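You operate a simulated robot arm through the tools that you are given. There is no shell and no other tool.

You are at the controls of a simulated robot arm. One attempt, no reset.

Task
Stop the freezer alarm and switch on fast freeze.
Fine: shelf pushed in, door closed, alarm button pushed.

Only the result counts: the job must be done as asked and must still hold three seconds after the hand-in. Knocking over, shifting, dropping, spilling or breaking anything else fails it.

Robot
A 7-joint arm with a fingered hand, fixed in place. Base frame: the origin is on the floor under the middle of its stand, x ahead of it, y to its left, z up. Lengths are in m, angles in degrees, forces in N, time in s.
It reaches about 1.006 m from its shoulder. Its first joint turns from -69.0 to 172.0 degrees. Payload 3.4 kg.
The TCP is the grasp point between the finger pads, 0.039 m short of the fingertips. In the tool frame z runs along the fingers and y along their closing line. The gripper opens to 0.18 m; its body begins 0.111 m behind the TCP. The gripper is a hand of 3 fingers: y runs from the thumb to the fingers, the wrist lies at [0, 0, -0.262] in the tool frame, and closing takes about 1.5 s.
Orientation is that of the tool frame in the base frame, as a unit quaternion [w, x, y, z]. With the fingers straight down and closing along the base's y, the tool's x points along the base's -x, its y along +y and its z along -z.

Tools
- The arm moves only by the tool servo_tool. Its argument "deltas" is a list of rows, each a list of 6 numbers: the shift along the tool's x, y, z in mm, then the turn, a rotation vector about the tool's x, y, z in degrees. In form: [[x, y, z, ax, ay, az], ...]. A call has 1 to 20 rows; each row is the pose to reach, as a shift and turn from the pose commanded when the call began, along the tool's axes at that moment. "grip" is the closure, from 0 (fully open) to 1 (shut), set as the call begins (left out, the last holds). Each row takes 0.2 s and may step no farther than 0.05 m and 8.6 degrees from the row before; otherwise, or with a gripper value out of range, the whole call is refused. A pose out of reach is approached as far as the arm can. The call stops where the force on the tool passes 40 N (or 10 N more than at its start, if that is more) or the arm is blocked; 0.2 s more then pass. Each finger travels about 0.072 m/s and halts on what it meets, pressing with about 33 N; the grip force reading is that of the motor and also rises with nothing between the fingers. The clock runs only during rows and for 0.2 s after the last one: add rows that repeat a pose to give the fingers time. The reply holds the time, the measured pose of the TCP, the force on the tool along the base axes, the opening and the grip force, in the units named above and with some noise, with the torque about the TCP (base axes, N m) and any sound that the robot's microphone picked up.
- Cameras (640 x 400 px; columns grow to the right, rows downward): "scene" is fixed at [0.0499, -0.499, 1.3193]; the picture's right is [0.02, -1.00, 0.00], its down [-0.03, -0.00, -1.00] and it looks along [1.00, 0.02, -0.03] (base axes); focal length 214 px, centre (320, 200). "wrist" rides on the gripper at [0.063, -0.036, -0.128] in the tool frame; the picture's right is [0.50, 0.87, 0.00], its down [-0.75, 0.44, -0.49] and it looks along [-0.43, 0.25, 0.87] (tool axes); focal length 226 px, centre (320, 200). There is no depth. A picture from a camera that has moved, and an enlarged one, comes with that camera's place and axes in the base frame and with its lens.
- get_image(camera): a new picture of that camera. It takes no simulated time.
- move_column(by): moves the trunk up (or, below 0, down) by that many m; the arm rides with it, the base frame stays. It gives what a move gives, with no picture.
- set_fingers(finger1, finger2, thumb_bend): sets how far each is bent, from 0 (flat) to 1 (curled in); at 0.3 the hand is open as for a grip, at 0.7 the pads meet at the TCP. One left out holds its place. A second passes; each finger stops where it meets its share of the squeeze, and holds until it gets a number again. A gripper value or a shape takes the hand back. It gives what a move gives, with no picture; readings hold the bend of each and the force on the fingers (four entries, about 0 where the hand has none), thumb and palm.
- preshape(shape): the hand has 3 fingers and takes this shape, open, in about a second: jaw (thumb against the fingers, like two jaws); tri (thumb and two fingers); tip (a fingertip pinch); poke (one finger out to press); point (the index stretched); flat (the hand flat); cup (the hand cupped); fist (a fist). The gripper value then closes the fingers along that shape, each until it touches; the sizes above hold for jaw. It gives what a move gives, with no picture.
- zoom(camera, box): a new picture of the part [left, top, right, bottom] of that camera's present view, enlarged. It takes no simulated time.
- finish_job(): hands the job in; it is judged then, once.

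Places have to be worked out from the pictures, the camera data and where the tool is seen. Open the gripper and draw the arm clear of the work before you hand the job in, unless the task says otherwise.

The tools are called by a JSON object that holds its "method" and its "body". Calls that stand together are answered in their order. servo_tool: Moves the arm, as the interface text tells. Its arguments: {"type":"object","properties":{"deltas":{"type":"array","items":{"type":"array","items":{"type":"number"}}},"grip":{"type":"number"}},"required":["deltas"]} The other tools are called the same way: move_column (by) moves the trunk up or down; preshape (shape) gives the hand a shape; set_fingers (finger1, finger2, thumb_bend) moves the fingers one by one; get_image (camera) takes a picture; zoom (camera, box) takes an enlarged picture of a part of a camera's view; finish_job () hands the job in.

At the start:

```text
clock: 0.0
tcp_pos: [0.5032, -0.3371, 1.4406]
ee_rot: [0.0, 0.0, 1.0, 0.001]
force: [0.7, -0.2, -0.1]
moment: [0.01, -0.01, 0.01]
opening: 0.1799
grasp_force: 0.1
shape: jaw
bend: [0.3, 0.3, 0.3]
finger forces: [0.1, 0.0, 0.0, 0.1, 0.0, 0.0]
trunk travel left (down, up): [-0.425, 0.117]
```

scene: 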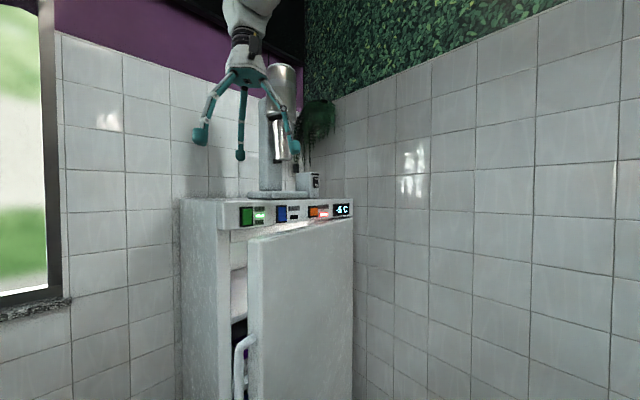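
wrist: 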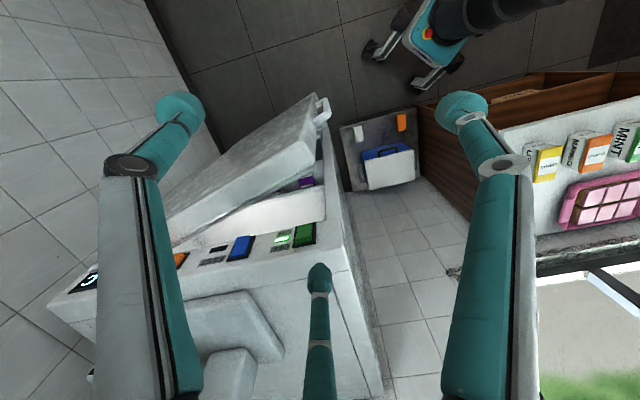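

The freezer is ahead, with its door ajar and a control strip of buttons on top. I'll zoom in on the panel and the door gap to see the details.

{"method": "zoom", "body": {"camera": "scene", "box": [220, 190, 370, 284]}}

{"method": "zoom", "body": {"camera": "scene", "box": [170, 190, 370, 400]}}

{"method": "zoom", "body": {"camera": "wrist", "box": [40, 60, 440, 310]}}

```text
4.26 times, centred on (295, 237) of scene
camera zoom: at [0.0499, -0.499, 1.3193], right [0.02, -1.0, 0.0], down [-0.03, 0.0, -1.0], along [1.0, 0.02, -0.03], focal length 913 px, centre (426, 43)
```

zoom: 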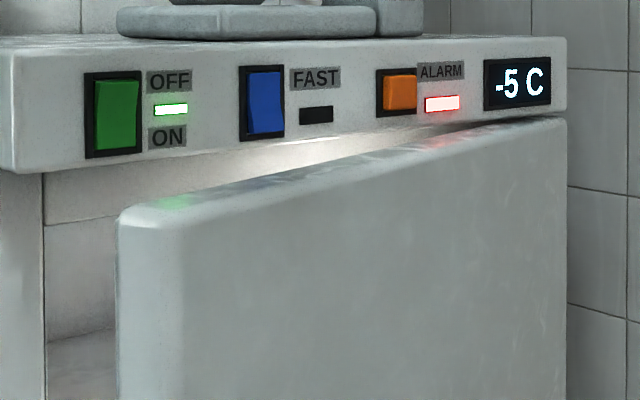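

```text
1.90 times, centred on (270, 295) of scene
camera zoom: at [0.0499, -0.499, 1.3193], right [0.02, -1.0, 0.0], down [-0.03, 0.0, -1.0], along [1.0, 0.02, -0.03], focal length 408 px, centre (415, 19)
```

zoom: 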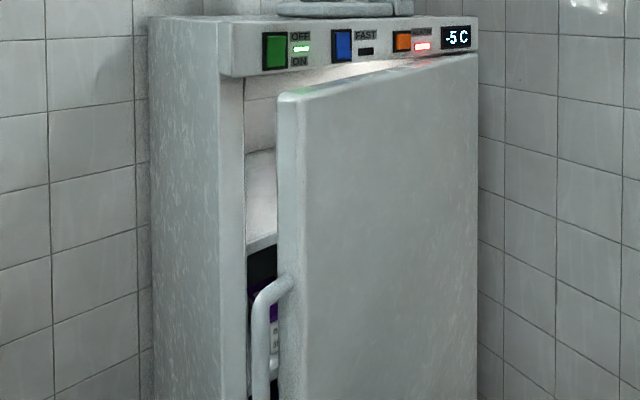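

```text
1.60 times, centred on (240, 185) of wrist
camera zoom: at [0.4398, -0.3733, 1.5704], right [-0.5, 0.87, 0.0], down [0.75, 0.44, 0.49], along [0.43, 0.25, -0.87], focal length 362 px, centre (448, 224)
```

zoom: 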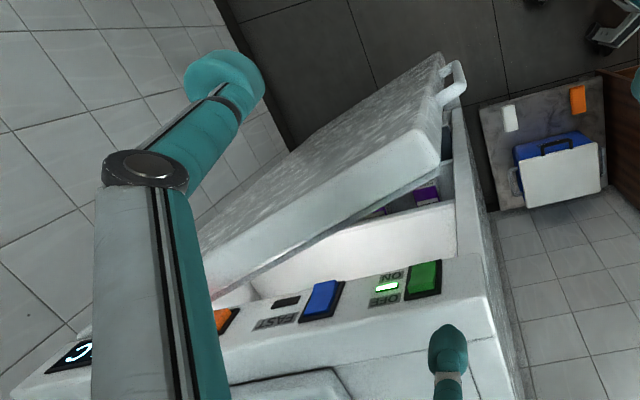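

Triangulating the two views puts green at about (0.67,-0.27,1.25) and blue at about (0.76,-0.36,1.25). That means the freezer is yawed about 45°. The door's free top corner is near (0.56,-0.31,1.20), open roughly 11°. I'll move the hand back and tilt it so the wrist camera looks into the gap.

{"method": "servo_tool", "body": {"deltas": [[6.6, 10.9, 17.5, 1.96, -5.39, 4.74], [13.2, 21.8, 35, 3.92, -10.8, 9.48], [19.9, 32.6, 52.5, 5.9, -16.2, 14.2], [26.5, 43.5, 70, 7.85, -21.55, 18.95], [33.1, 54.4, 87.5, 9.8, -26.9, 23.7], [39.8, 65.2, 105, 11.8, -32.3, 28.4], [46.4, 76.1, 122.5, 13.7, -37.7, 33.2], [53, 87, 140, 15.7, -43.1, 37.9]]}}

{"method": "get_image", "body": {"camera": "wrist"}}

{"method": "get_image", "body": {"camera": "scene"}}

```text
clock: 1.8
tcp_pos: [0.5122, -0.3862, 1.3127]
ee_rot: [0.33, 0.296, 0.889, -0.118]
force: [1.0, -0.4, -0.3]
moment: [-0.02, -0.02, 0.02]
opening: 0.1798
grasp_force: 0.1
shape: jaw
bend: [0.3, 0.3, 0.3]
finger forces: [0.0, 0.0, 0.0, 0.1, 0.0, 0.1]
out of reach, approached as far as the arm can: row 3, 4, 5, 6, 7, 8
trunk travel left (down, up): [-0.425, 0.117]
```

```text
taken
camera wrist: at [0.3863, -0.335, 1.3698], right [0.22, 0.91, -0.34], down [0.47, 0.21, 0.86], along [0.85, -0.35, -0.38], focal length 226 px, centre (320, 200)
```

wrist: 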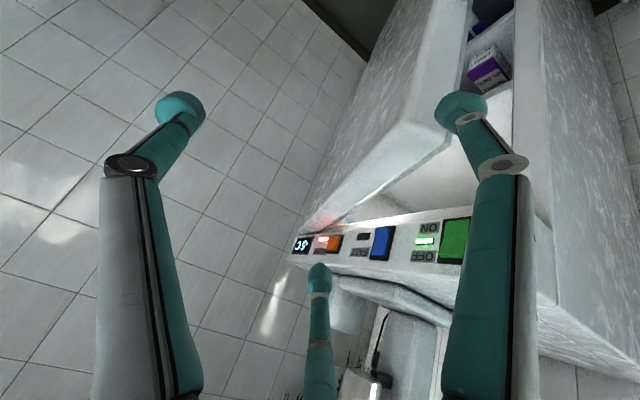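

```text
taken
```

scene: 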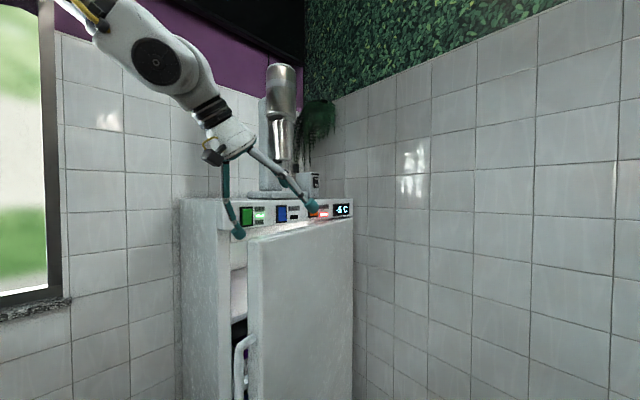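

The arm stopped short because that pose is too close to its body. I'll enlarge the wrist view to look at the freezer interior before going further.

{"method": "zoom", "body": {"camera": "wrist", "box": [280, 0, 600, 200]}}

{"method": "zoom", "body": {"camera": "wrist", "box": [280, 180, 500, 300]}}

```text
2.00 times, centred on (440, 100) of wrist
camera zoom: at [0.3863, -0.335, 1.3698], right [0.22, 0.91, -0.34], down [0.47, 0.21, 0.86], along [0.85, -0.35, -0.38], focal length 452 px, centre (80, 400)
```

zoom: 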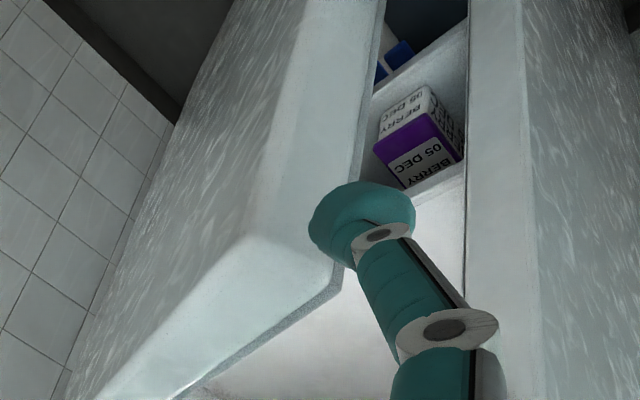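

```text
2.91 times, centred on (390, 240) of wrist
camera zoom: at [0.3863, -0.335, 1.3698], right [0.22, 0.91, -0.34], down [0.47, 0.21, 0.86], along [0.85, -0.35, -0.38], focal length 658 px, centre (116, 84)
```

zoom: 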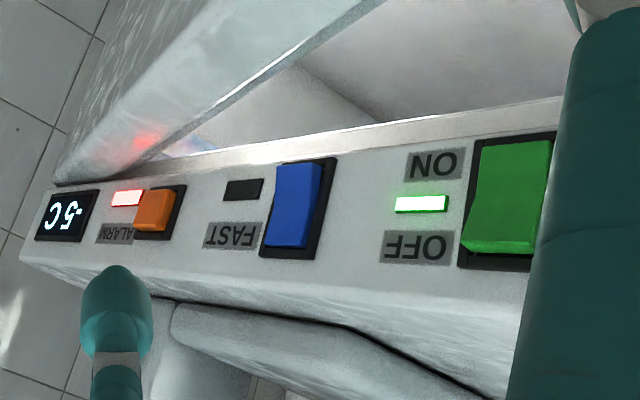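

Drawers or shelves with "BERRY" boxes are visible through the gap, and the rockers show their raised ends. Next I'll make the hand a single pressing finger, which can hook the door and push, and check its geometry.

{"method": "preshape", "body": {"shape": "poke"}}

{"method": "get_image", "body": {"camera": "wrist"}}

{"method": "get_image", "body": {"camera": "scene"}}

```text
clock: 2.7
tcp_pos: [0.5132, -0.3844, 1.3131]
ee_rot: [0.328, 0.296, 0.889, -0.119]
force: [-1.0, -0.1, -0.3]
moment: [0.02, -0.04, -0.01]
opening: 0.0003
grasp_force: 0.1
shape: poke
bend: [1.0, 1.0, 0.66]
finger forces: [0.0, 0.0, 0.1, 0.1, 0.0, 0.1]
trunk travel left (down, up): [-0.425, 0.117]
```

```text
taken
camera wrist: at [0.3869, -0.3332, 1.3702], right [0.22, 0.91, -0.34], down [0.47, 0.21, 0.86], along [0.85, -0.35, -0.38], focal length 226 px, centre (320, 200)
```

wrist: 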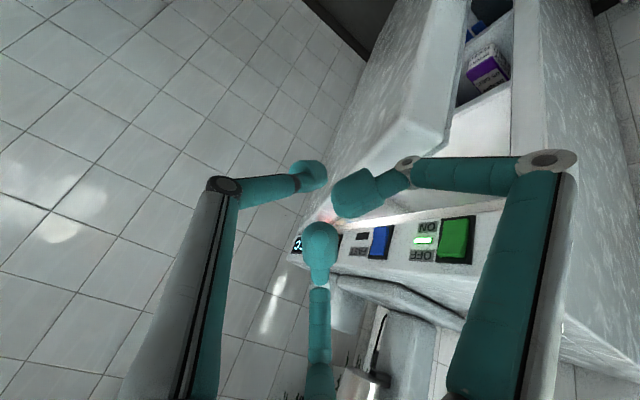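

```text
taken
```

scene: 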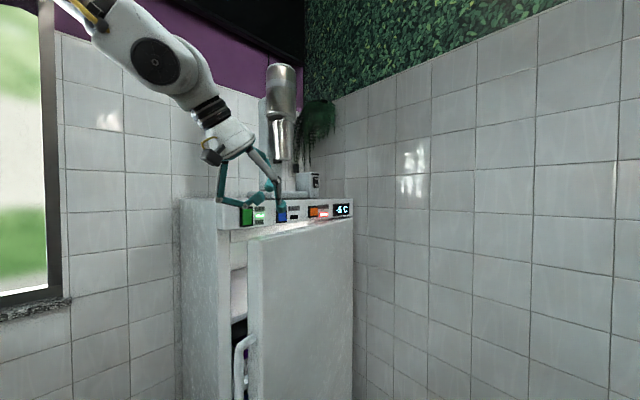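

In the poke shape the thumb tip is near the TCP and the fingers are curled. My plan is to hook one finger over the door's top edge near its free corner and swing the door open, so I can see and reach the shelf. First I'll raise the hand and turn it to fingers down, yawed about 60°.

{"method": "servo_tool", "body": {"deltas": [[-3, 0, -8.3, -2.7, 2.28, -7.1], [-6, 0, -16.6, -5.4, 4.55, -14.2], [-9, 0, -24.9, -8.1, 6.83, -21.3], [-12, 0, -33.2, -10.8, 9.1, -28.4], [-15, -1, -41.5, -13.5, 11.4, -35.5], [-18, -1, -49.8, -16.2, 13.66, -42.6], [-21, -1, -58.1, -18.95, 15.9, -49.7], [-24, -1, -66.4, -21.7, 18.2, -56.8], [-27, -1, -74.7, -24.4, 20.5, -63.9], [-30, -2, -83, -27.1, 22.8, -71], [-33, -2, -91.3, -29.8, 25, -78.1], [-36, -2, -99.6, -32.5, 27.3, -85.2], [-39, -2, -108, -35.2, 29.6, -92.3]]}}

{"method": "get_image", "body": {"camera": "wrist"}}

{"method": "get_image", "body": {"camera": "scene"}}

```text
clock: 5.5
tcp_pos: [0.481, -0.358, 1.419]
ee_rot: [-0.002, -0.5, 0.866, 0.0]
force: [0.0, -0.5, 0.0]
moment: [-0.02, 0.02, -0.02]
opening: 0.0
grasp_force: 0.1
shape: poke
bend: [1.0, 1.0, 0.66]
finger forces: [0.0, 0.0, 0.0, 0.1, 0.0, 0.0]
trunk travel left (down, up): [-0.425, 0.117]
```

```text
taken
camera wrist: at [0.4802, -0.4304, 1.548], right [-1.0, 0.0, 0.0], down [0.0, 0.87, 0.49], along [0.0, 0.49, -0.87], focal length 226 px, centre (320, 200)
```

wrist: 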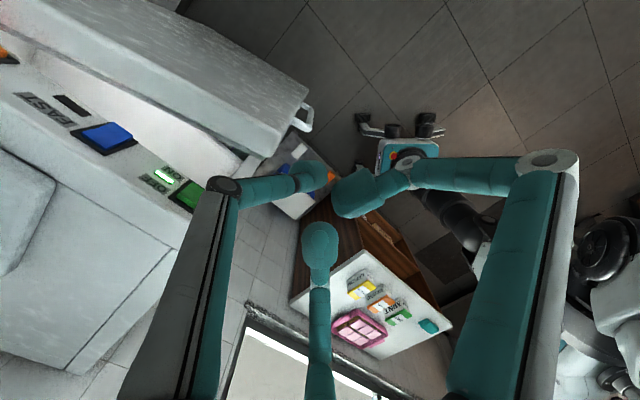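

```text
taken
```

scene: 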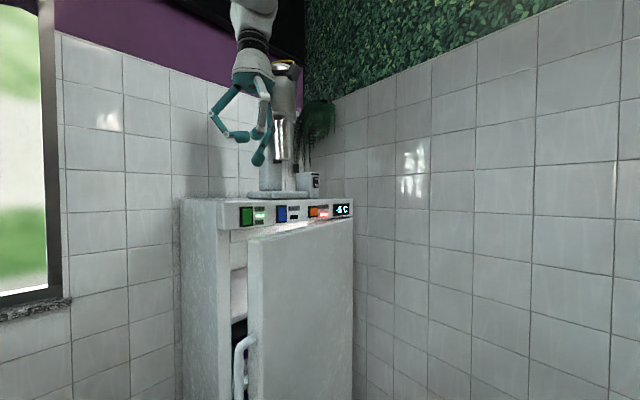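

The pose was reached exactly. I'll zoom in on the door corner to measure it again.

{"method": "zoom", "body": {"camera": "wrist", "box": [120, 20, 360, 220]}}

{"method": "zoom", "body": {"camera": "wrist", "box": [0, 20, 240, 220]}}

```text
2.00 times, centred on (240, 120) of wrist
camera zoom: at [0.4802, -0.4304, 1.548], right [-1.0, 0.0, 0.0], down [0.0, 0.87, 0.49], along [0.0, 0.49, -0.87], focal length 452 px, centre (480, 360)
```

zoom: 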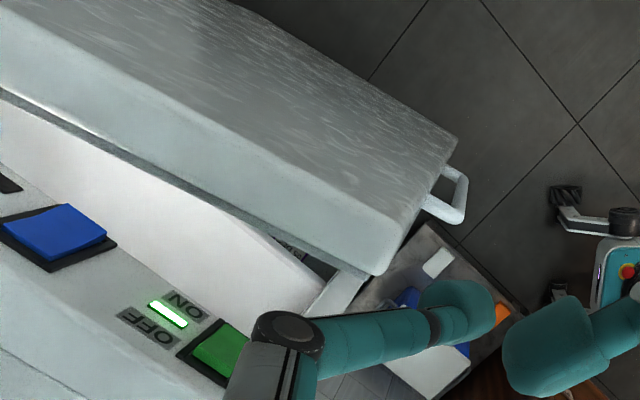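

```text
2.00 times, centred on (120, 120) of wrist
camera zoom: at [0.4802, -0.4304, 1.548], right [-1.0, 0.0, 0.0], down [0.0, 0.87, 0.49], along [0.0, 0.49, -0.87], focal length 452 px, centre (720, 360)
```

zoom: 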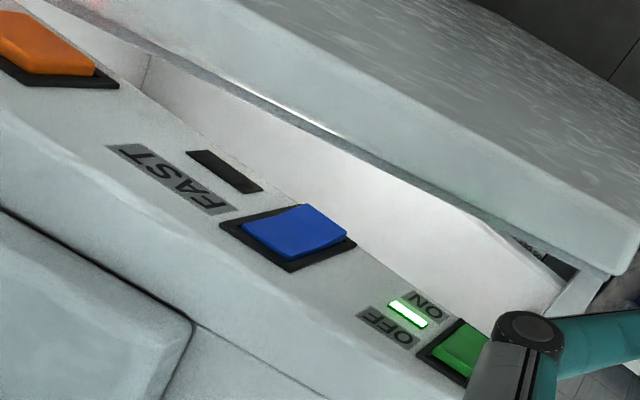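

The door's inner-top free corner is at about (0.557,-0.315,1.20) and its top edge runs at about -28°, so it is open about 18°. A white shelf shows behind it. I'll set both fingers half-open to straddle the door's top edge and curl the thumb out of the way.

{"method": "set_fingers", "body": {"finger1": 0.4, "finger2": 0.4, "thumb_bend": 1.0}}

{"method": "get_image", "body": {"camera": "wrist"}}

{"method": "zoom", "body": {"camera": "scene", "box": [180, 40, 340, 190]}}

```text
clock: 6.5
tcp_pos: [0.4796, -0.359, 1.4189]
ee_rot: [-0.001, -0.5, 0.866, -0.001]
force: [-0.1, 0.0, -0.5]
moment: [0.02, 0.02, 0.0]
opening: 0.0678
grasp_force: 0.0
shape: fingers
bend: [0.4, 0.4, 1.0]
finger forces: [0.0, 0.0, 0.0, 0.1, 0.0, 0.1]
trunk travel left (down, up): [-0.425, 0.117]
```

```text
taken
camera wrist: at [0.4792, -0.4305, 1.5484], right [-1.0, 0.0, 0.0], down [0.0, 0.87, 0.49], along [0.0, 0.49, -0.87], focal length 226 px, centre (320, 200)
```

wrist: 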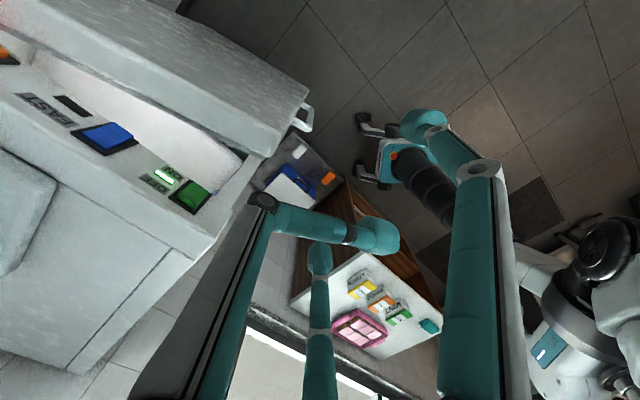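

```text
2.67 times, centred on (260, 115) of scene
camera zoom: at [0.0499, -0.499, 1.3193], right [0.02, -1.0, 0.0], down [-0.03, 0.0, -1.0], along [1.0, 0.02, -0.03], focal length 572 px, centre (480, 427)
```

zoom: 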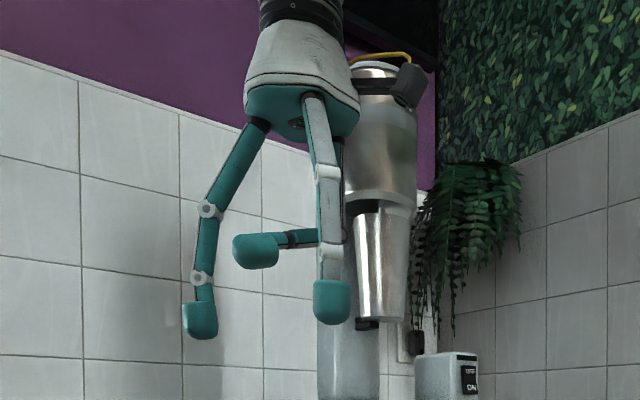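

Fingertip A (outside) is at tool (0.073,0.043) and B (inside) at (-0.070,0.041). I'll move above the door's top corner so B will drop behind the door, 3–4 cm from its inner face and about 5 cm clear of the panel.

{"method": "servo_tool", "body": {"deltas": [[-8.7, -25.9, 20, 0, 0, 0], [-17.4, -51.8, 40, 0, 0, 0], [-26.2, -77.8, 60, 0, 0, 0], [-34.9, -103.7, 80, 0, 0, 0], [-43.6, -129.6, 100, 0, 0, 0]]}}

{"method": "get_image", "body": {"camera": "wrist"}}

{"method": "zoom", "body": {"camera": "scene", "box": [180, 100, 360, 250]}}

```text
clock: 7.7
tcp_pos: [0.6148, -0.3866, 1.3195]
ee_rot: [-0.001, -0.5, 0.866, 0.0]
force: [1.5, -1.2, -0.1]
moment: [-0.03, 0.01, -0.02]
opening: 0.0681
grasp_force: 0.1
shape: fingers
bend: [0.4, 0.4, 1.0]
finger forces: [0.1, 0.0, 0.1, 0.0, 0.0, 0.1]
trunk travel left (down, up): [-0.425, 0.117]
```

```text
taken
camera wrist: at [0.6144, -0.4594, 1.4484], right [-1.0, 0.0, 0.0], down [0.0, 0.87, 0.49], along [0.0, 0.49, -0.87], focal length 226 px, centre (320, 200)
```

wrist: 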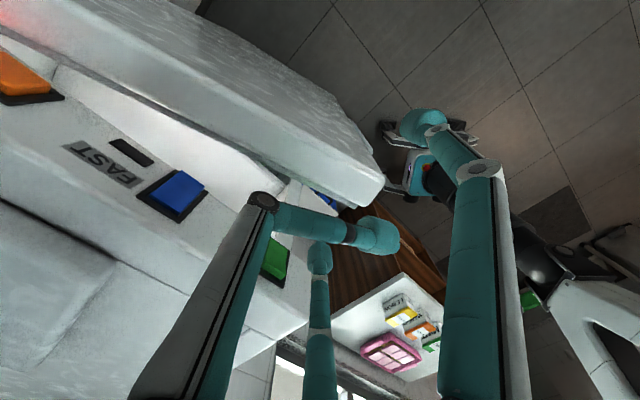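

```text
2.67 times, centred on (270, 175) of scene
camera zoom: at [0.0499, -0.499, 1.3193], right [0.02, -1.0, 0.0], down [-0.03, 0.0, -1.0], along [1.0, 0.02, -0.03], focal length 572 px, centre (453, 267)
```

zoom: 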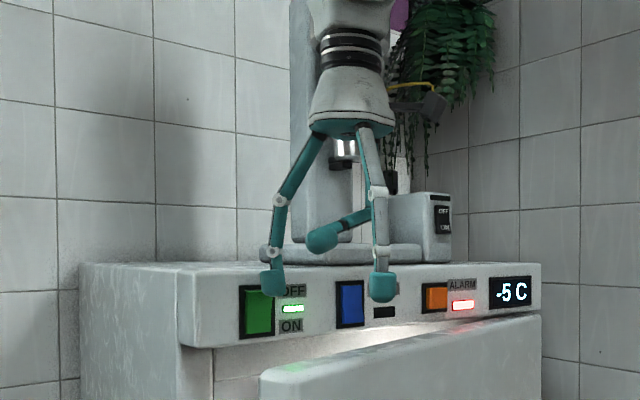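

The check agrees: B is at (0.614,-0.306), over the gap between the door's inner face and the panel. I'll descend 100 mm so the tips straddle the door top.

{"method": "servo_tool", "body": {"deltas": [[0, 0, 25, 0, 0, 0], [0, 0, 50, 0, 0, 0], [0, 0, 70, 0, 0, 0], [0, 0, 85, 0, 0, 0], [0, 0, 100, 0, 0, 0]]}}

{"method": "get_image", "body": {"camera": "wrist"}}

{"method": "zoom", "body": {"camera": "scene", "box": [180, 130, 360, 280]}}

```text
clock: 8.9
tcp_pos: [0.615, -0.3858, 1.2193]
ee_rot: [0.0, -0.499, 0.866, -0.001]
force: [0.0, 0.5, 0.0]
moment: [0.01, 0.0, 0.04]
opening: 0.0681
grasp_force: 0.1
shape: fingers
bend: [0.4, 0.4, 1.0]
finger forces: [0.1, 0.1, 0.1, 0.0, 0.0, 0.0]
trunk travel left (down, up): [-0.425, 0.117]
```

```text
taken
camera wrist: at [0.6146, -0.4585, 1.3484], right [-1.0, 0.0, 0.0], down [0.0, 0.87, 0.49], along [0.0, 0.49, -0.87], focal length 226 px, centre (320, 200)
```

wrist: 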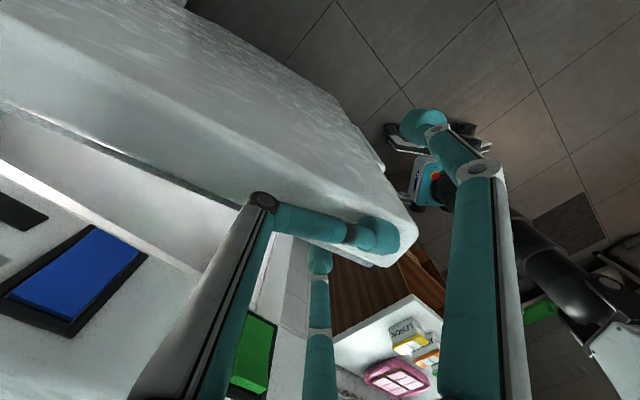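

```text
2.67 times, centred on (270, 205) of scene
camera zoom: at [0.0499, -0.499, 1.3193], right [0.02, -1.0, 0.0], down [-0.03, 0.0, -1.0], along [1.0, 0.02, -0.03], focal length 572 px, centre (453, 187)
```

zoom: 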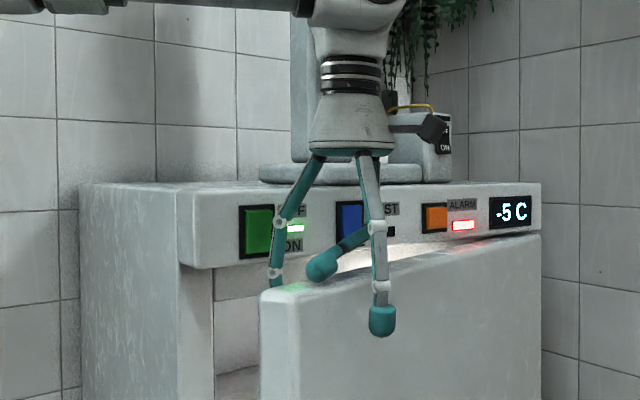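

B is behind the door, A is in front, and the thumb is clear above it. I'll pull outward along the arc about the hinge, at roughly (1.02,-0.59), slowly to start.

{"method": "servo_tool", "body": {"deltas": [[10, 0, 0, 0, 0, 0], [21, 0, 0, 0, 0, -1.2], [42.5, 0, 0, 0, 0, -2.5], [63, -2.5, 0, 0, 0, -3.7], [84, -5.3, 0, 0, 0, -5], [104, -9.5, 0, 0, 0, -6.2], [124.8, -13.8, 0, 0, 0, -7.5]]}}

{"method": "get_image", "body": {"camera": "scene"}}

{"method": "get_image", "body": {"camera": "wrist"}}

```text
clock: 10.5
tcp_pos: [0.5644, -0.5025, 1.2195]
ee_rot: [0.0, -0.556, 0.831, 0.0]
force: [-0.4, 0.5, -0.1]
moment: [0.02, 0.02, -0.03]
opening: 0.0683
grasp_force: 0.1
shape: fingers
bend: [0.4, 0.4, 1.0]
finger forces: [0.0, 0.2, 0.0, 0.0, 0.0, 0.0]
trunk travel left (down, up): [-0.425, 0.117]
```

```text
taken
```

scene: 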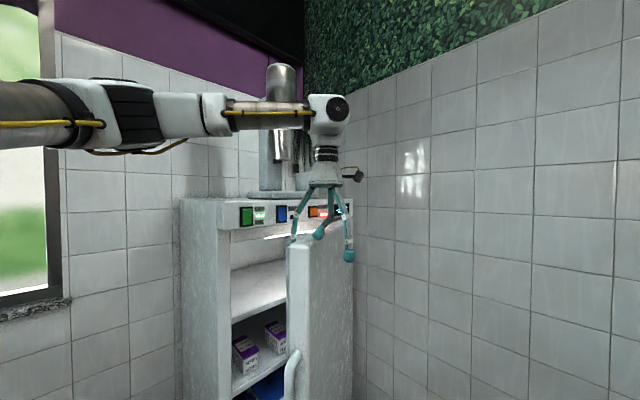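

```text
taken
camera wrist: at [0.5724, -0.5742, 1.3496], right [-0.99, -0.13, 0.0], down [-0.11, 0.86, 0.49], along [-0.06, 0.49, -0.87], focal length 226 px, centre (320, 200)
```

wrist: 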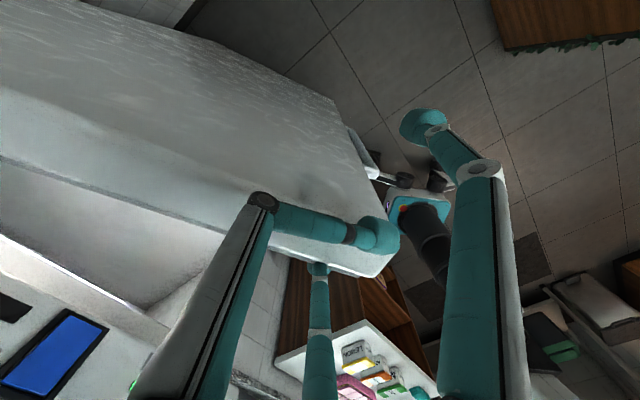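

The door swings freely with almost no force. I'll keep pulling along the arc to open it wider.

{"method": "servo_tool", "body": {"deltas": [[20.9, -3.3, 0, 0, 0, -1.25], [41.7, -6.9, 0, 0, 0, -2.5], [63, -12, 0, 0, 0, -3.75], [83.5, -17.2, 0, 0, 0, -5], [104, -24, 0, 0, 0, -6.2], [123.4, -30.7, 0, 0, 0, -7.5]]}}

{"method": "get_image", "body": {"camera": "scene"}}

{"method": "get_image", "body": {"camera": "wrist"}}

```text
clock: 11.9
tcp_pos: [0.5446, -0.6292, 1.2199]
ee_rot: [0.0, -0.609, 0.793, -0.001]
force: [-1.4, 0.2, -0.1]
moment: [0.06, -0.01, -0.03]
opening: 0.0682
grasp_force: 0.5
shape: fingers
bend: [0.4, 0.39, 1.0]
finger forces: [0.1, 0.3, 0.0, 0.0, 0.1, 0.0]
trunk travel left (down, up): [-0.425, 0.117]
```

```text
taken
```

scene: 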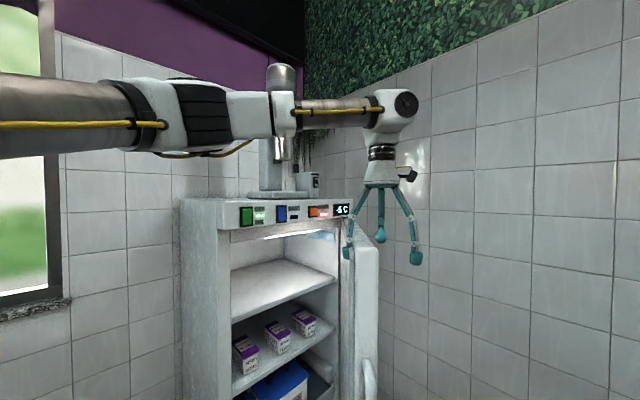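

```text
taken
camera wrist: at [0.5619, -0.699, 1.3486], right [-0.97, -0.26, 0.0], down [-0.23, 0.84, 0.49], along [-0.13, 0.47, -0.87], focal length 226 px, centre (320, 200)
```

wrist: 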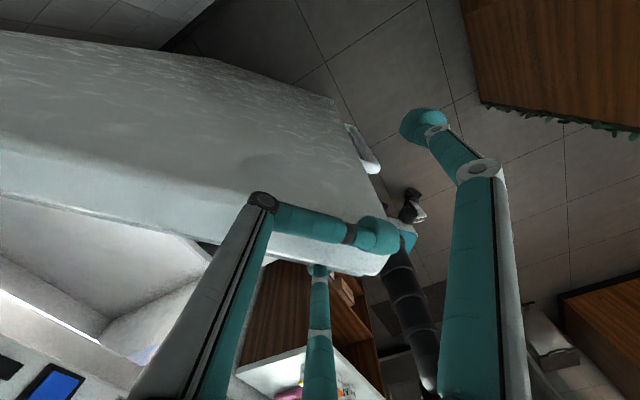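

{"method": "zoom", "body": {"camera": "scene", "box": [190, 200, 390, 400]}}

{"method": "zoom", "body": {"camera": "scene", "box": [225, 260, 365, 400]}}

```text
2.00 times, centred on (290, 300) of scene
camera zoom: at [0.0499, -0.499, 1.3193], right [0.02, -1.0, 0.0], down [-0.03, 0.0, -1.0], along [1.0, 0.02, -0.03], focal length 429 px, centre (380, 0)
```

zoom: 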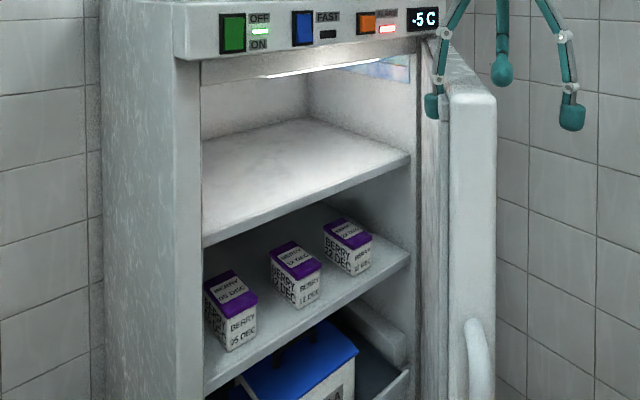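

```text
2.86 times, centred on (295, 330) of scene
camera zoom: at [0.0499, -0.499, 1.3193], right [0.02, -1.0, 0.0], down [-0.03, 0.0, -1.0], along [1.0, 0.02, -0.03], focal length 613 px, centre (391, -171)
```

zoom: 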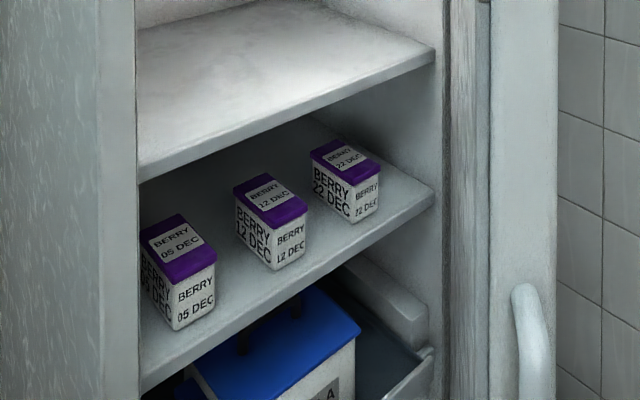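

The interior now shows an empty top shelf, a middle shelf with three berry boxes, and a lower drawer with a blue-lidded box. Nothing has moved. I'll open the door further so there is room to reach in.

{"method": "servo_tool", "body": {"deltas": [[20, -6, 0, 0, 0, -1.25], [40.4, -12.3, 0, 0, 0, -2.5], [60, -20, 0, 0, 0, -3.75], [79.7, -28.2, 0, 0, 0, -5], [98.5, -37.5, 0, 0, 0, -6.2], [117.6, -47.6, 0, 0, 0, -7.5], [136, -58.5, 0, 0, 0, -8.7], [153.8, -70.3, 0, 0, 0, -10]]}}

{"method": "get_image", "body": {"camera": "scene"}}

{"method": "get_image", "body": {"camera": "wrist"}}

```text
clock: 13.7
tcp_pos: [0.5352, -0.7393, 1.1988]
ee_rot: [-0.001, -0.674, 0.739, 0.001]
force: [-0.5, -2.4, 0.2]
moment: [0.07, -0.05, 0.15]
opening: 0.0683
grasp_force: 1.9
shape: fingers
bend: [0.4, 0.4, 1.0]
finger forces: [0.0, 0.0, 0.0, 0.0, 2.8, 0.0]
out of reach, approached as far as the arm can: row 5, 6, 7, 8
trunk travel left (down, up): [-0.425, 0.117]
```

```text
taken
```

scene: 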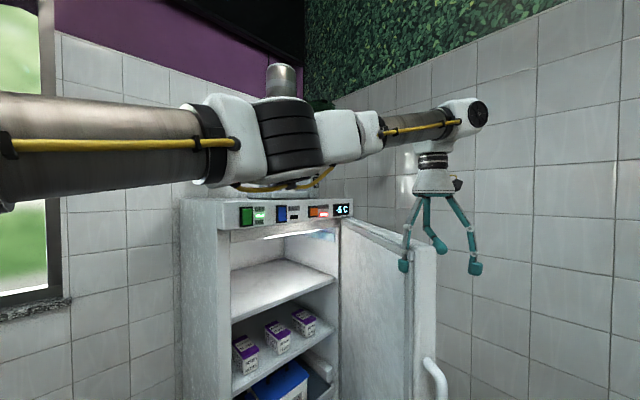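

```text
taken
camera wrist: at [0.5648, -0.806, 1.3281], right [-0.91, -0.42, 0.0], down [-0.36, 0.79, 0.49], along [-0.21, 0.45, -0.87], focal length 226 px, centre (320, 200)
```

wrist: 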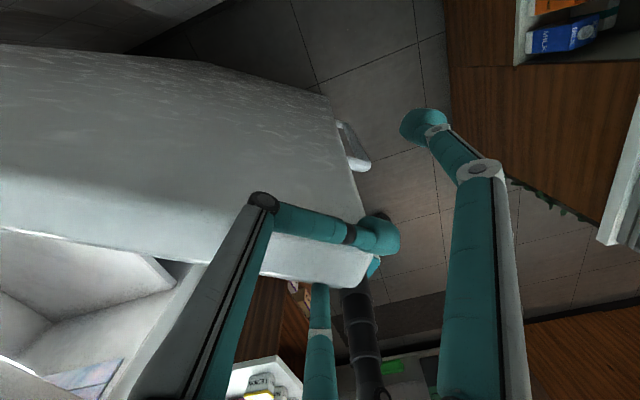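

The arm is at its reach limit and the door is open about 65°, which is enough. I'll lift the fingers out and back off.

{"method": "servo_tool", "body": {"deltas": [[-7.5, 6.5, -20, 0, 0, 0], [-15, 13, -40, 0, 0, 0], [-22.6, 19.5, -60, 0, 0, 0], [-30, 26, -85, 0, 0, 0], [-37.7, 32.6, -110, 0, 0, 0]]}}

{"method": "get_image", "body": {"camera": "scene"}}

{"method": "get_image", "body": {"camera": "wrist"}}

```text
clock: 14.9
tcp_pos: [0.5016, -0.6965, 1.314]
ee_rot: [-0.001, -0.676, 0.737, -0.001]
force: [-0.6, 1.2, -0.6]
moment: [-0.01, 0.05, -0.02]
opening: 0.0682
grasp_force: 0.0
shape: fingers
bend: [0.4, 0.4, 1.0]
finger forces: [0.0, 0.0, 0.1, 0.0, 0.0, 0.0]
trunk travel left (down, up): [-0.425, 0.117]
```

```text
taken
```

scene: 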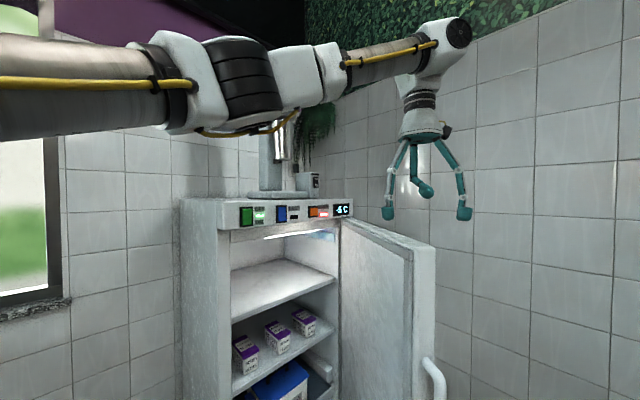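

```text
taken
camera wrist: at [0.5314, -0.7601, 1.443], right [-0.91, -0.42, 0.0], down [-0.37, 0.79, 0.49], along [-0.21, 0.44, -0.87], focal length 226 px, centre (320, 200)
```

wrist: 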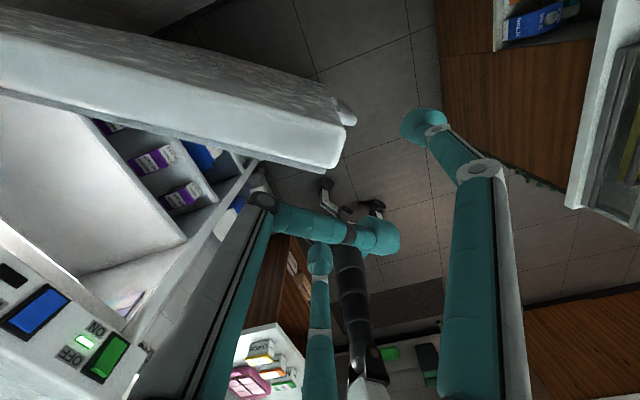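

The door stays open on its own. I'll zoom the wrist view to see which shelf sticks out.

{"method": "zoom", "body": {"camera": "wrist", "box": [0, 70, 300, 290]}}

{"method": "zoom", "body": {"camera": "scene", "box": [210, 300, 350, 400]}}

```text
1.82 times, centred on (150, 180) of wrist
camera zoom: at [0.5314, -0.7601, 1.443], right [-0.91, -0.42, 0.0], down [-0.37, 0.79, 0.49], along [-0.21, 0.44, -0.87], focal length 411 px, centre (629, 236)
```

zoom: 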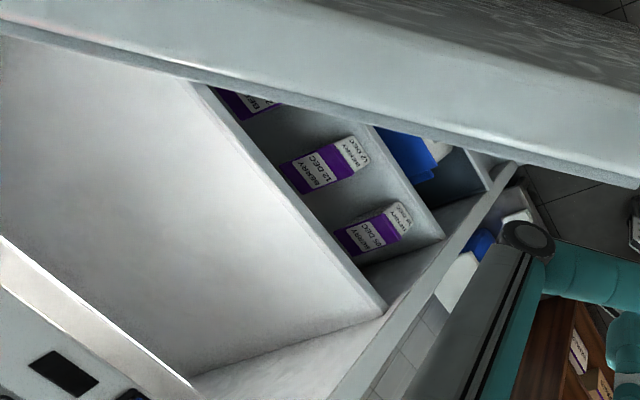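

```text
4.00 times, centred on (280, 350) of scene
camera zoom: at [0.0499, -0.499, 1.3193], right [0.02, -1.0, 0.0], down [-0.03, 0.0, -1.0], along [1.0, 0.02, -0.03], focal length 858 px, centre (480, -400)
```

zoom: 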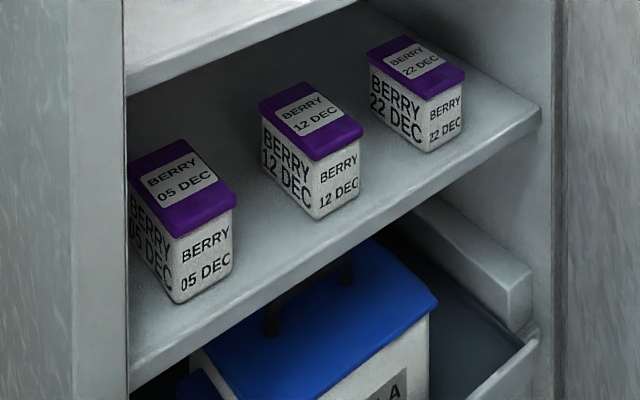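

All three levels look nearly flush from here, but the bottom drawer is cut off in the scene view. I'll tilt the hand so the wrist camera faces the opening, then lower the trunk to look at the bottom of the freezer.

{"method": "servo_tool", "body": {"deltas": [[-19.6, 1.9, 0, 2.35, -4.07, 5.68], [-39.2, 3.8, 0, 4.7, -8.14, 11.36], [-58.8, 5.7, 0, 7.05, -12.2, 17.04], [-78.4, 7.6, 0, 9.4, -16.3, 22.7], [-98, 9.5, 0, 11.75, -20.35, 28.4], [-117.6, 11.4, 0, 14.1, -24.4, 34.1], [-137.2, 13.3, 0, 16.45, -28.5, 39.8], [-156.8, 15.2, 0, 18.8, -32.6, 45.4], [-176.4, 17.1, 0, 21.15, -36.6, 51.1], [-196, 19, 0, 23.5, -40.7, 56.8]]}}

{"method": "get_image", "body": {"camera": "wrist"}}

```text
clock: 17.1
tcp_pos: [0.4986, -0.495, 1.3129]
ee_rot: [0.373, -0.199, 0.903, 0.081]
force: [0.1, 0.7, -0.6]
moment: [0.0, -0.01, -0.04]
opening: 0.0681
grasp_force: 0.1
shape: fingers
bend: [0.4, 0.4, 1.0]
finger forces: [0.0, 0.0, 0.1, 0.0, 0.0, 0.0]
trunk travel left (down, up): [-0.425, 0.117]
```

```text
taken
camera wrist: at [0.3917, -0.5853, 1.3596], right [-0.69, 0.64, -0.36], down [-0.02, 0.48, 0.88], along [0.73, 0.61, -0.32], focal length 226 px, centre (320, 200)
```

wrist: 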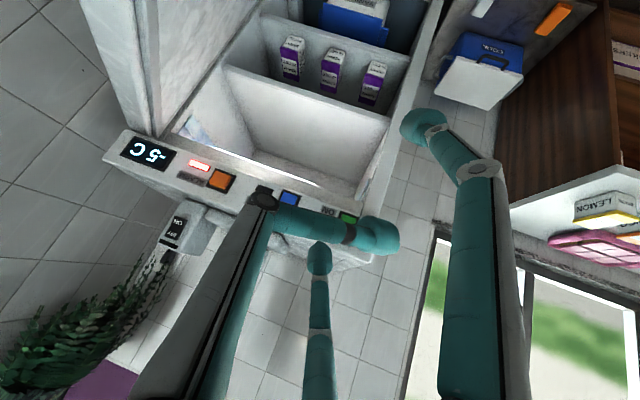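

The front view is good, though upside-down. I'll check the arm's posture in the scene view before lowering the trunk.

{"method": "get_image", "body": {"camera": "scene"}}

{"method": "zoom", "body": {"camera": "wrist", "box": [120, 0, 440, 200]}}

```text
taken
```

scene: 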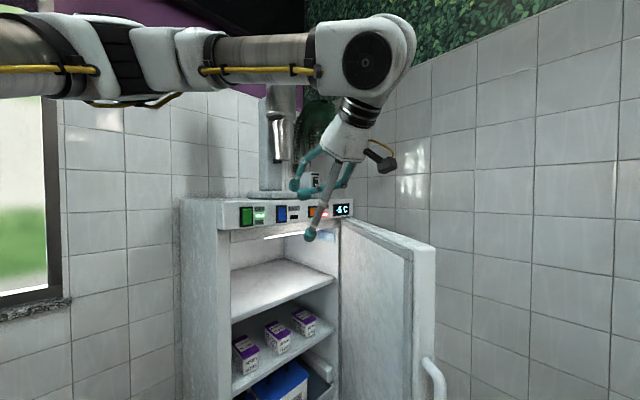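

```text
2.00 times, centred on (280, 100) of wrist
camera zoom: at [0.3917, -0.5853, 1.3596], right [-0.69, 0.64, -0.36], down [-0.02, 0.48, 0.88], along [0.73, 0.61, -0.32], focal length 452 px, centre (400, 400)
```

zoom: 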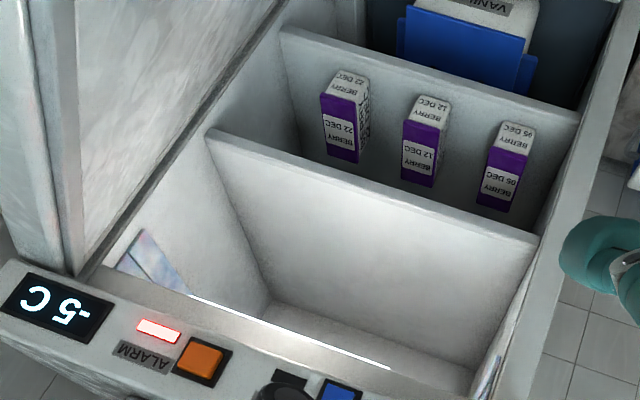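

The arm is clear of the cabinets, so I'll lower the trunk to bring the camera in front of the lower compartments.

{"method": "move_column", "body": {"by": -0.3}}

{"method": "get_image", "body": {"camera": "wrist"}}

{"method": "get_image", "body": {"camera": "scene"}}

```text
clock: 20.1
tcp_pos: [0.4989, -0.4976, 1.0117]
ee_rot: [0.373, -0.201, 0.902, 0.082]
force: [-0.2, -0.4, -0.3]
moment: [0.03, 0.03, 0.02]
opening: 0.0687
grasp_force: 0.0
shape: fingers
bend: [0.4, 0.4, 1.0]
finger forces: [0.1, 0.0, 0.0, 0.0, 0.0, 0.0]
trunk travel left (down, up): [-0.125, 0.417]
```

```text
taken
camera wrist: at [0.3909, -0.588, 1.0591], right [-0.69, 0.63, -0.36], down [-0.02, 0.48, 0.88], along [0.73, 0.61, -0.32], focal length 226 px, centre (320, 200)
```

wrist: 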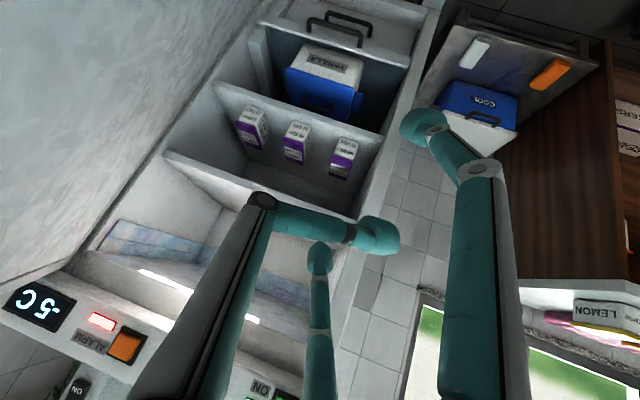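

```text
taken
```

scene: 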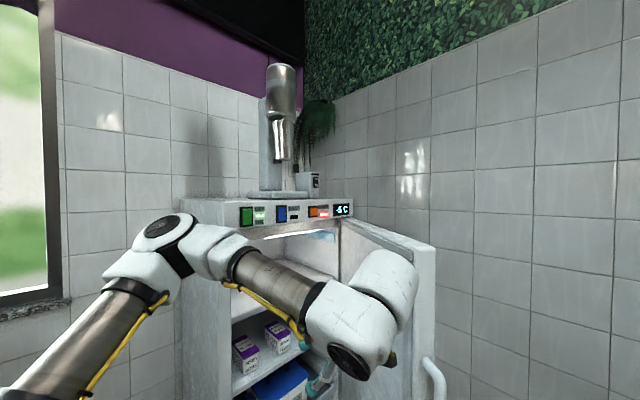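

{"method": "zoom", "body": {"camera": "wrist", "box": [140, 0, 460, 240]}}

{"method": "zoom", "body": {"camera": "wrist", "box": [240, 0, 440, 130]}}

```text
1.67 times, centred on (300, 120) of wrist
camera zoom: at [0.3909, -0.588, 1.0591], right [-0.69, 0.63, -0.36], down [-0.02, 0.48, 0.88], along [0.73, 0.61, -0.32], focal length 377 px, centre (353, 333)
```

zoom: 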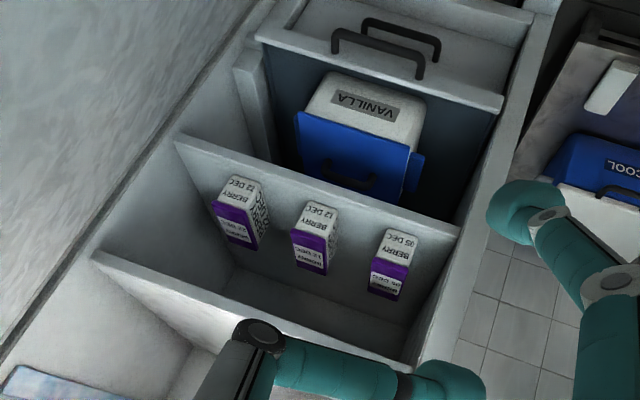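

```text
3.08 times, centred on (340, 65) of wrist
camera zoom: at [0.3909, -0.588, 1.0591], right [-0.69, 0.63, -0.36], down [-0.02, 0.48, 0.88], along [0.73, 0.61, -0.32], focal length 696 px, centre (258, 615)
```

zoom: 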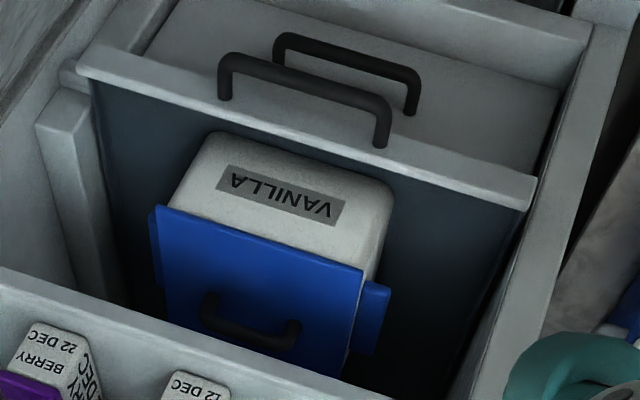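

The shelves and upper drawer look vertically aligned, so I need to see lower. I'll pitch the hand down about 28° to look at the bottom section.

{"method": "servo_tool", "body": {"deltas": [[0, 0, 0, 0, 7, 0], [0, 0, 0, 0, 14, 0], [0, 0, 0, 0, 21, 0], [0, 0, 0, 0, 28, 0]]}}

{"method": "get_image", "body": {"camera": "wrist"}}

{"method": "zoom", "body": {"camera": "wrist", "box": [160, 0, 480, 240]}}

```text
clock: 21.1
tcp_pos: [0.4997, -0.4974, 1.0114]
ee_rot: [0.143, -0.214, 0.966, 0.03]
force: [-0.4, 0.1, 0.6]
moment: [-0.02, -0.03, 0.0]
opening: 0.0683
grasp_force: 0.0
shape: fingers
bend: [0.4, 0.4, 1.0]
finger forces: [0.1, 0.0, 0.0, 0.1, 0.0, 0.0]
trunk travel left (down, up): [-0.125, 0.417]
```

```text
taken
camera wrist: at [0.4265, -0.5714, 1.1161], right [-0.8, 0.58, -0.15], down [0.34, 0.64, 0.69], along [0.49, 0.5, -0.71], focal length 226 px, centre (320, 200)
```

wrist: 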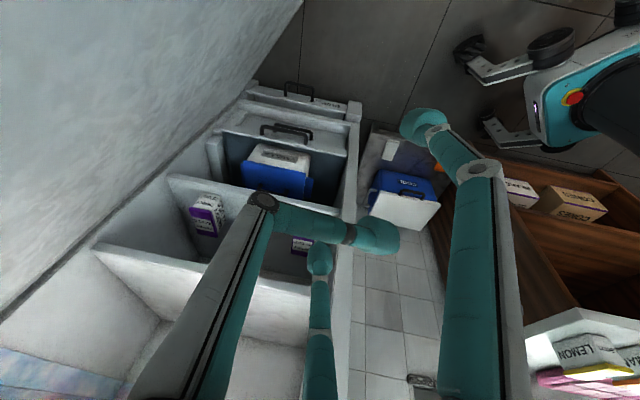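

```text
1.67 times, centred on (320, 120) of wrist
camera zoom: at [0.4265, -0.5714, 1.1161], right [-0.8, 0.58, -0.15], down [0.34, 0.64, 0.69], along [0.49, 0.5, -0.71], focal length 377 px, centre (320, 333)
```

zoom: 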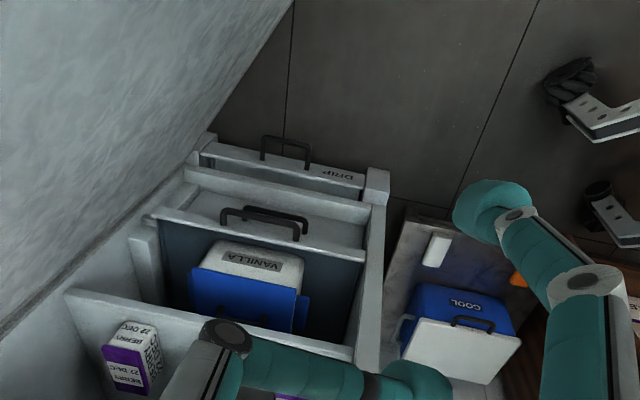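

I can see a bottom sill and a "DRIP" tray below it. I'll enlarge that area.

{"method": "zoom", "body": {"camera": "wrist", "box": [220, 60, 380, 200]}}

{"method": "zoom", "body": {"camera": "wrist", "box": [230, 70, 370, 140]}}

```text
2.86 times, centred on (300, 130) of wrist
camera zoom: at [0.4265, -0.5714, 1.1161], right [-0.8, 0.58, -0.15], down [0.34, 0.64, 0.69], along [0.49, 0.5, -0.71], focal length 646 px, centre (377, 400)
```

zoom: 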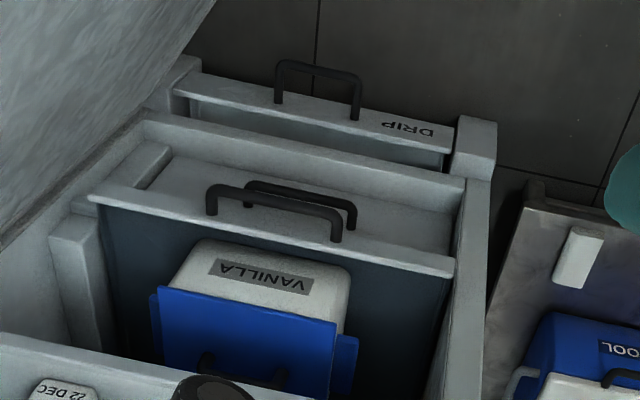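

```text
4.57 times, centred on (300, 105) of wrist
camera zoom: at [0.4265, -0.5714, 1.1161], right [-0.8, 0.58, -0.15], down [0.34, 0.64, 0.69], along [0.49, 0.5, -0.71], focal length 1033 px, centre (411, 634)
```

zoom: 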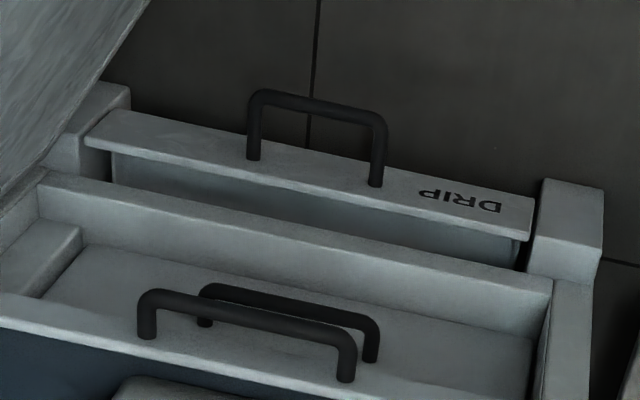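

Triangulating both cameras, the pull-out shelf holding the VANILLA box has its front about 7 cm further out than the lower drawer's. Its top is at z≈0.485, centred near (0.81,-0.40). Its handle is what blocks the door. I'll re-tilt the hand and lower the trunk to look at it closely.

{"method": "servo_tool", "body": {"deltas": [[0, 0, 0, 0, -7, 0], [0, 0, 0, 0, -14, 0], [0, 0, 0, 0, -21, 0], [0, 0, 0, 0, -28, 0]]}}

{"method": "move_column", "body": {"by": -0.12}}

{"method": "get_image", "body": {"camera": "wrist"}}

{"method": "get_image", "body": {"camera": "scene"}}

```text
clock: 22.1
tcp_pos: [0.4989, -0.4996, 1.0101]
ee_rot: [0.373, -0.201, 0.902, 0.083]
force: [0.6, 0.2, 0.2]
moment: [-0.02, -0.03, -0.01]
opening: 0.0683
grasp_force: 0.1
shape: fingers
bend: [0.4, 0.4, 1.0]
finger forces: [0.0, 0.0, 0.0, 0.1, 0.0, 0.1]
trunk travel left (down, up): [-0.125, 0.417]
```

```text
clock: 23.6
tcp_pos: [0.4983, -0.4984, 0.8917]
ee_rot: [0.373, -0.2, 0.902, 0.081]
force: [-0.6, -0.4, 0.2]
moment: [-0.01, -0.02, -0.01]
opening: 0.0681
grasp_force: 0.1
shape: fingers
bend: [0.4, 0.4, 1.0]
finger forces: [0.0, 0.0, 0.0, 0.0, 0.0, 0.0]
trunk travel left (down, up): [-0.005, 0.537]
```

```text
taken
camera wrist: at [0.3905, -0.5878, 0.9395], right [-0.69, 0.63, -0.36], down [-0.02, 0.48, 0.88], along [0.73, 0.61, -0.32], focal length 226 px, centre (320, 200)
```

wrist: 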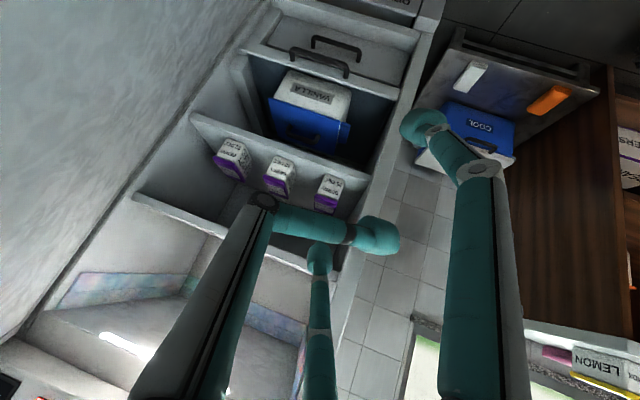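

```text
taken
```

scene: 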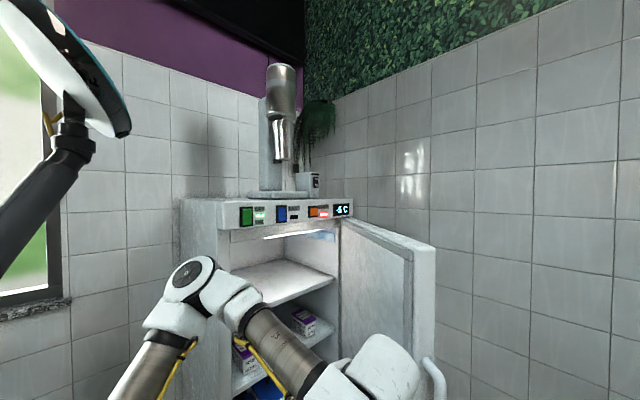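

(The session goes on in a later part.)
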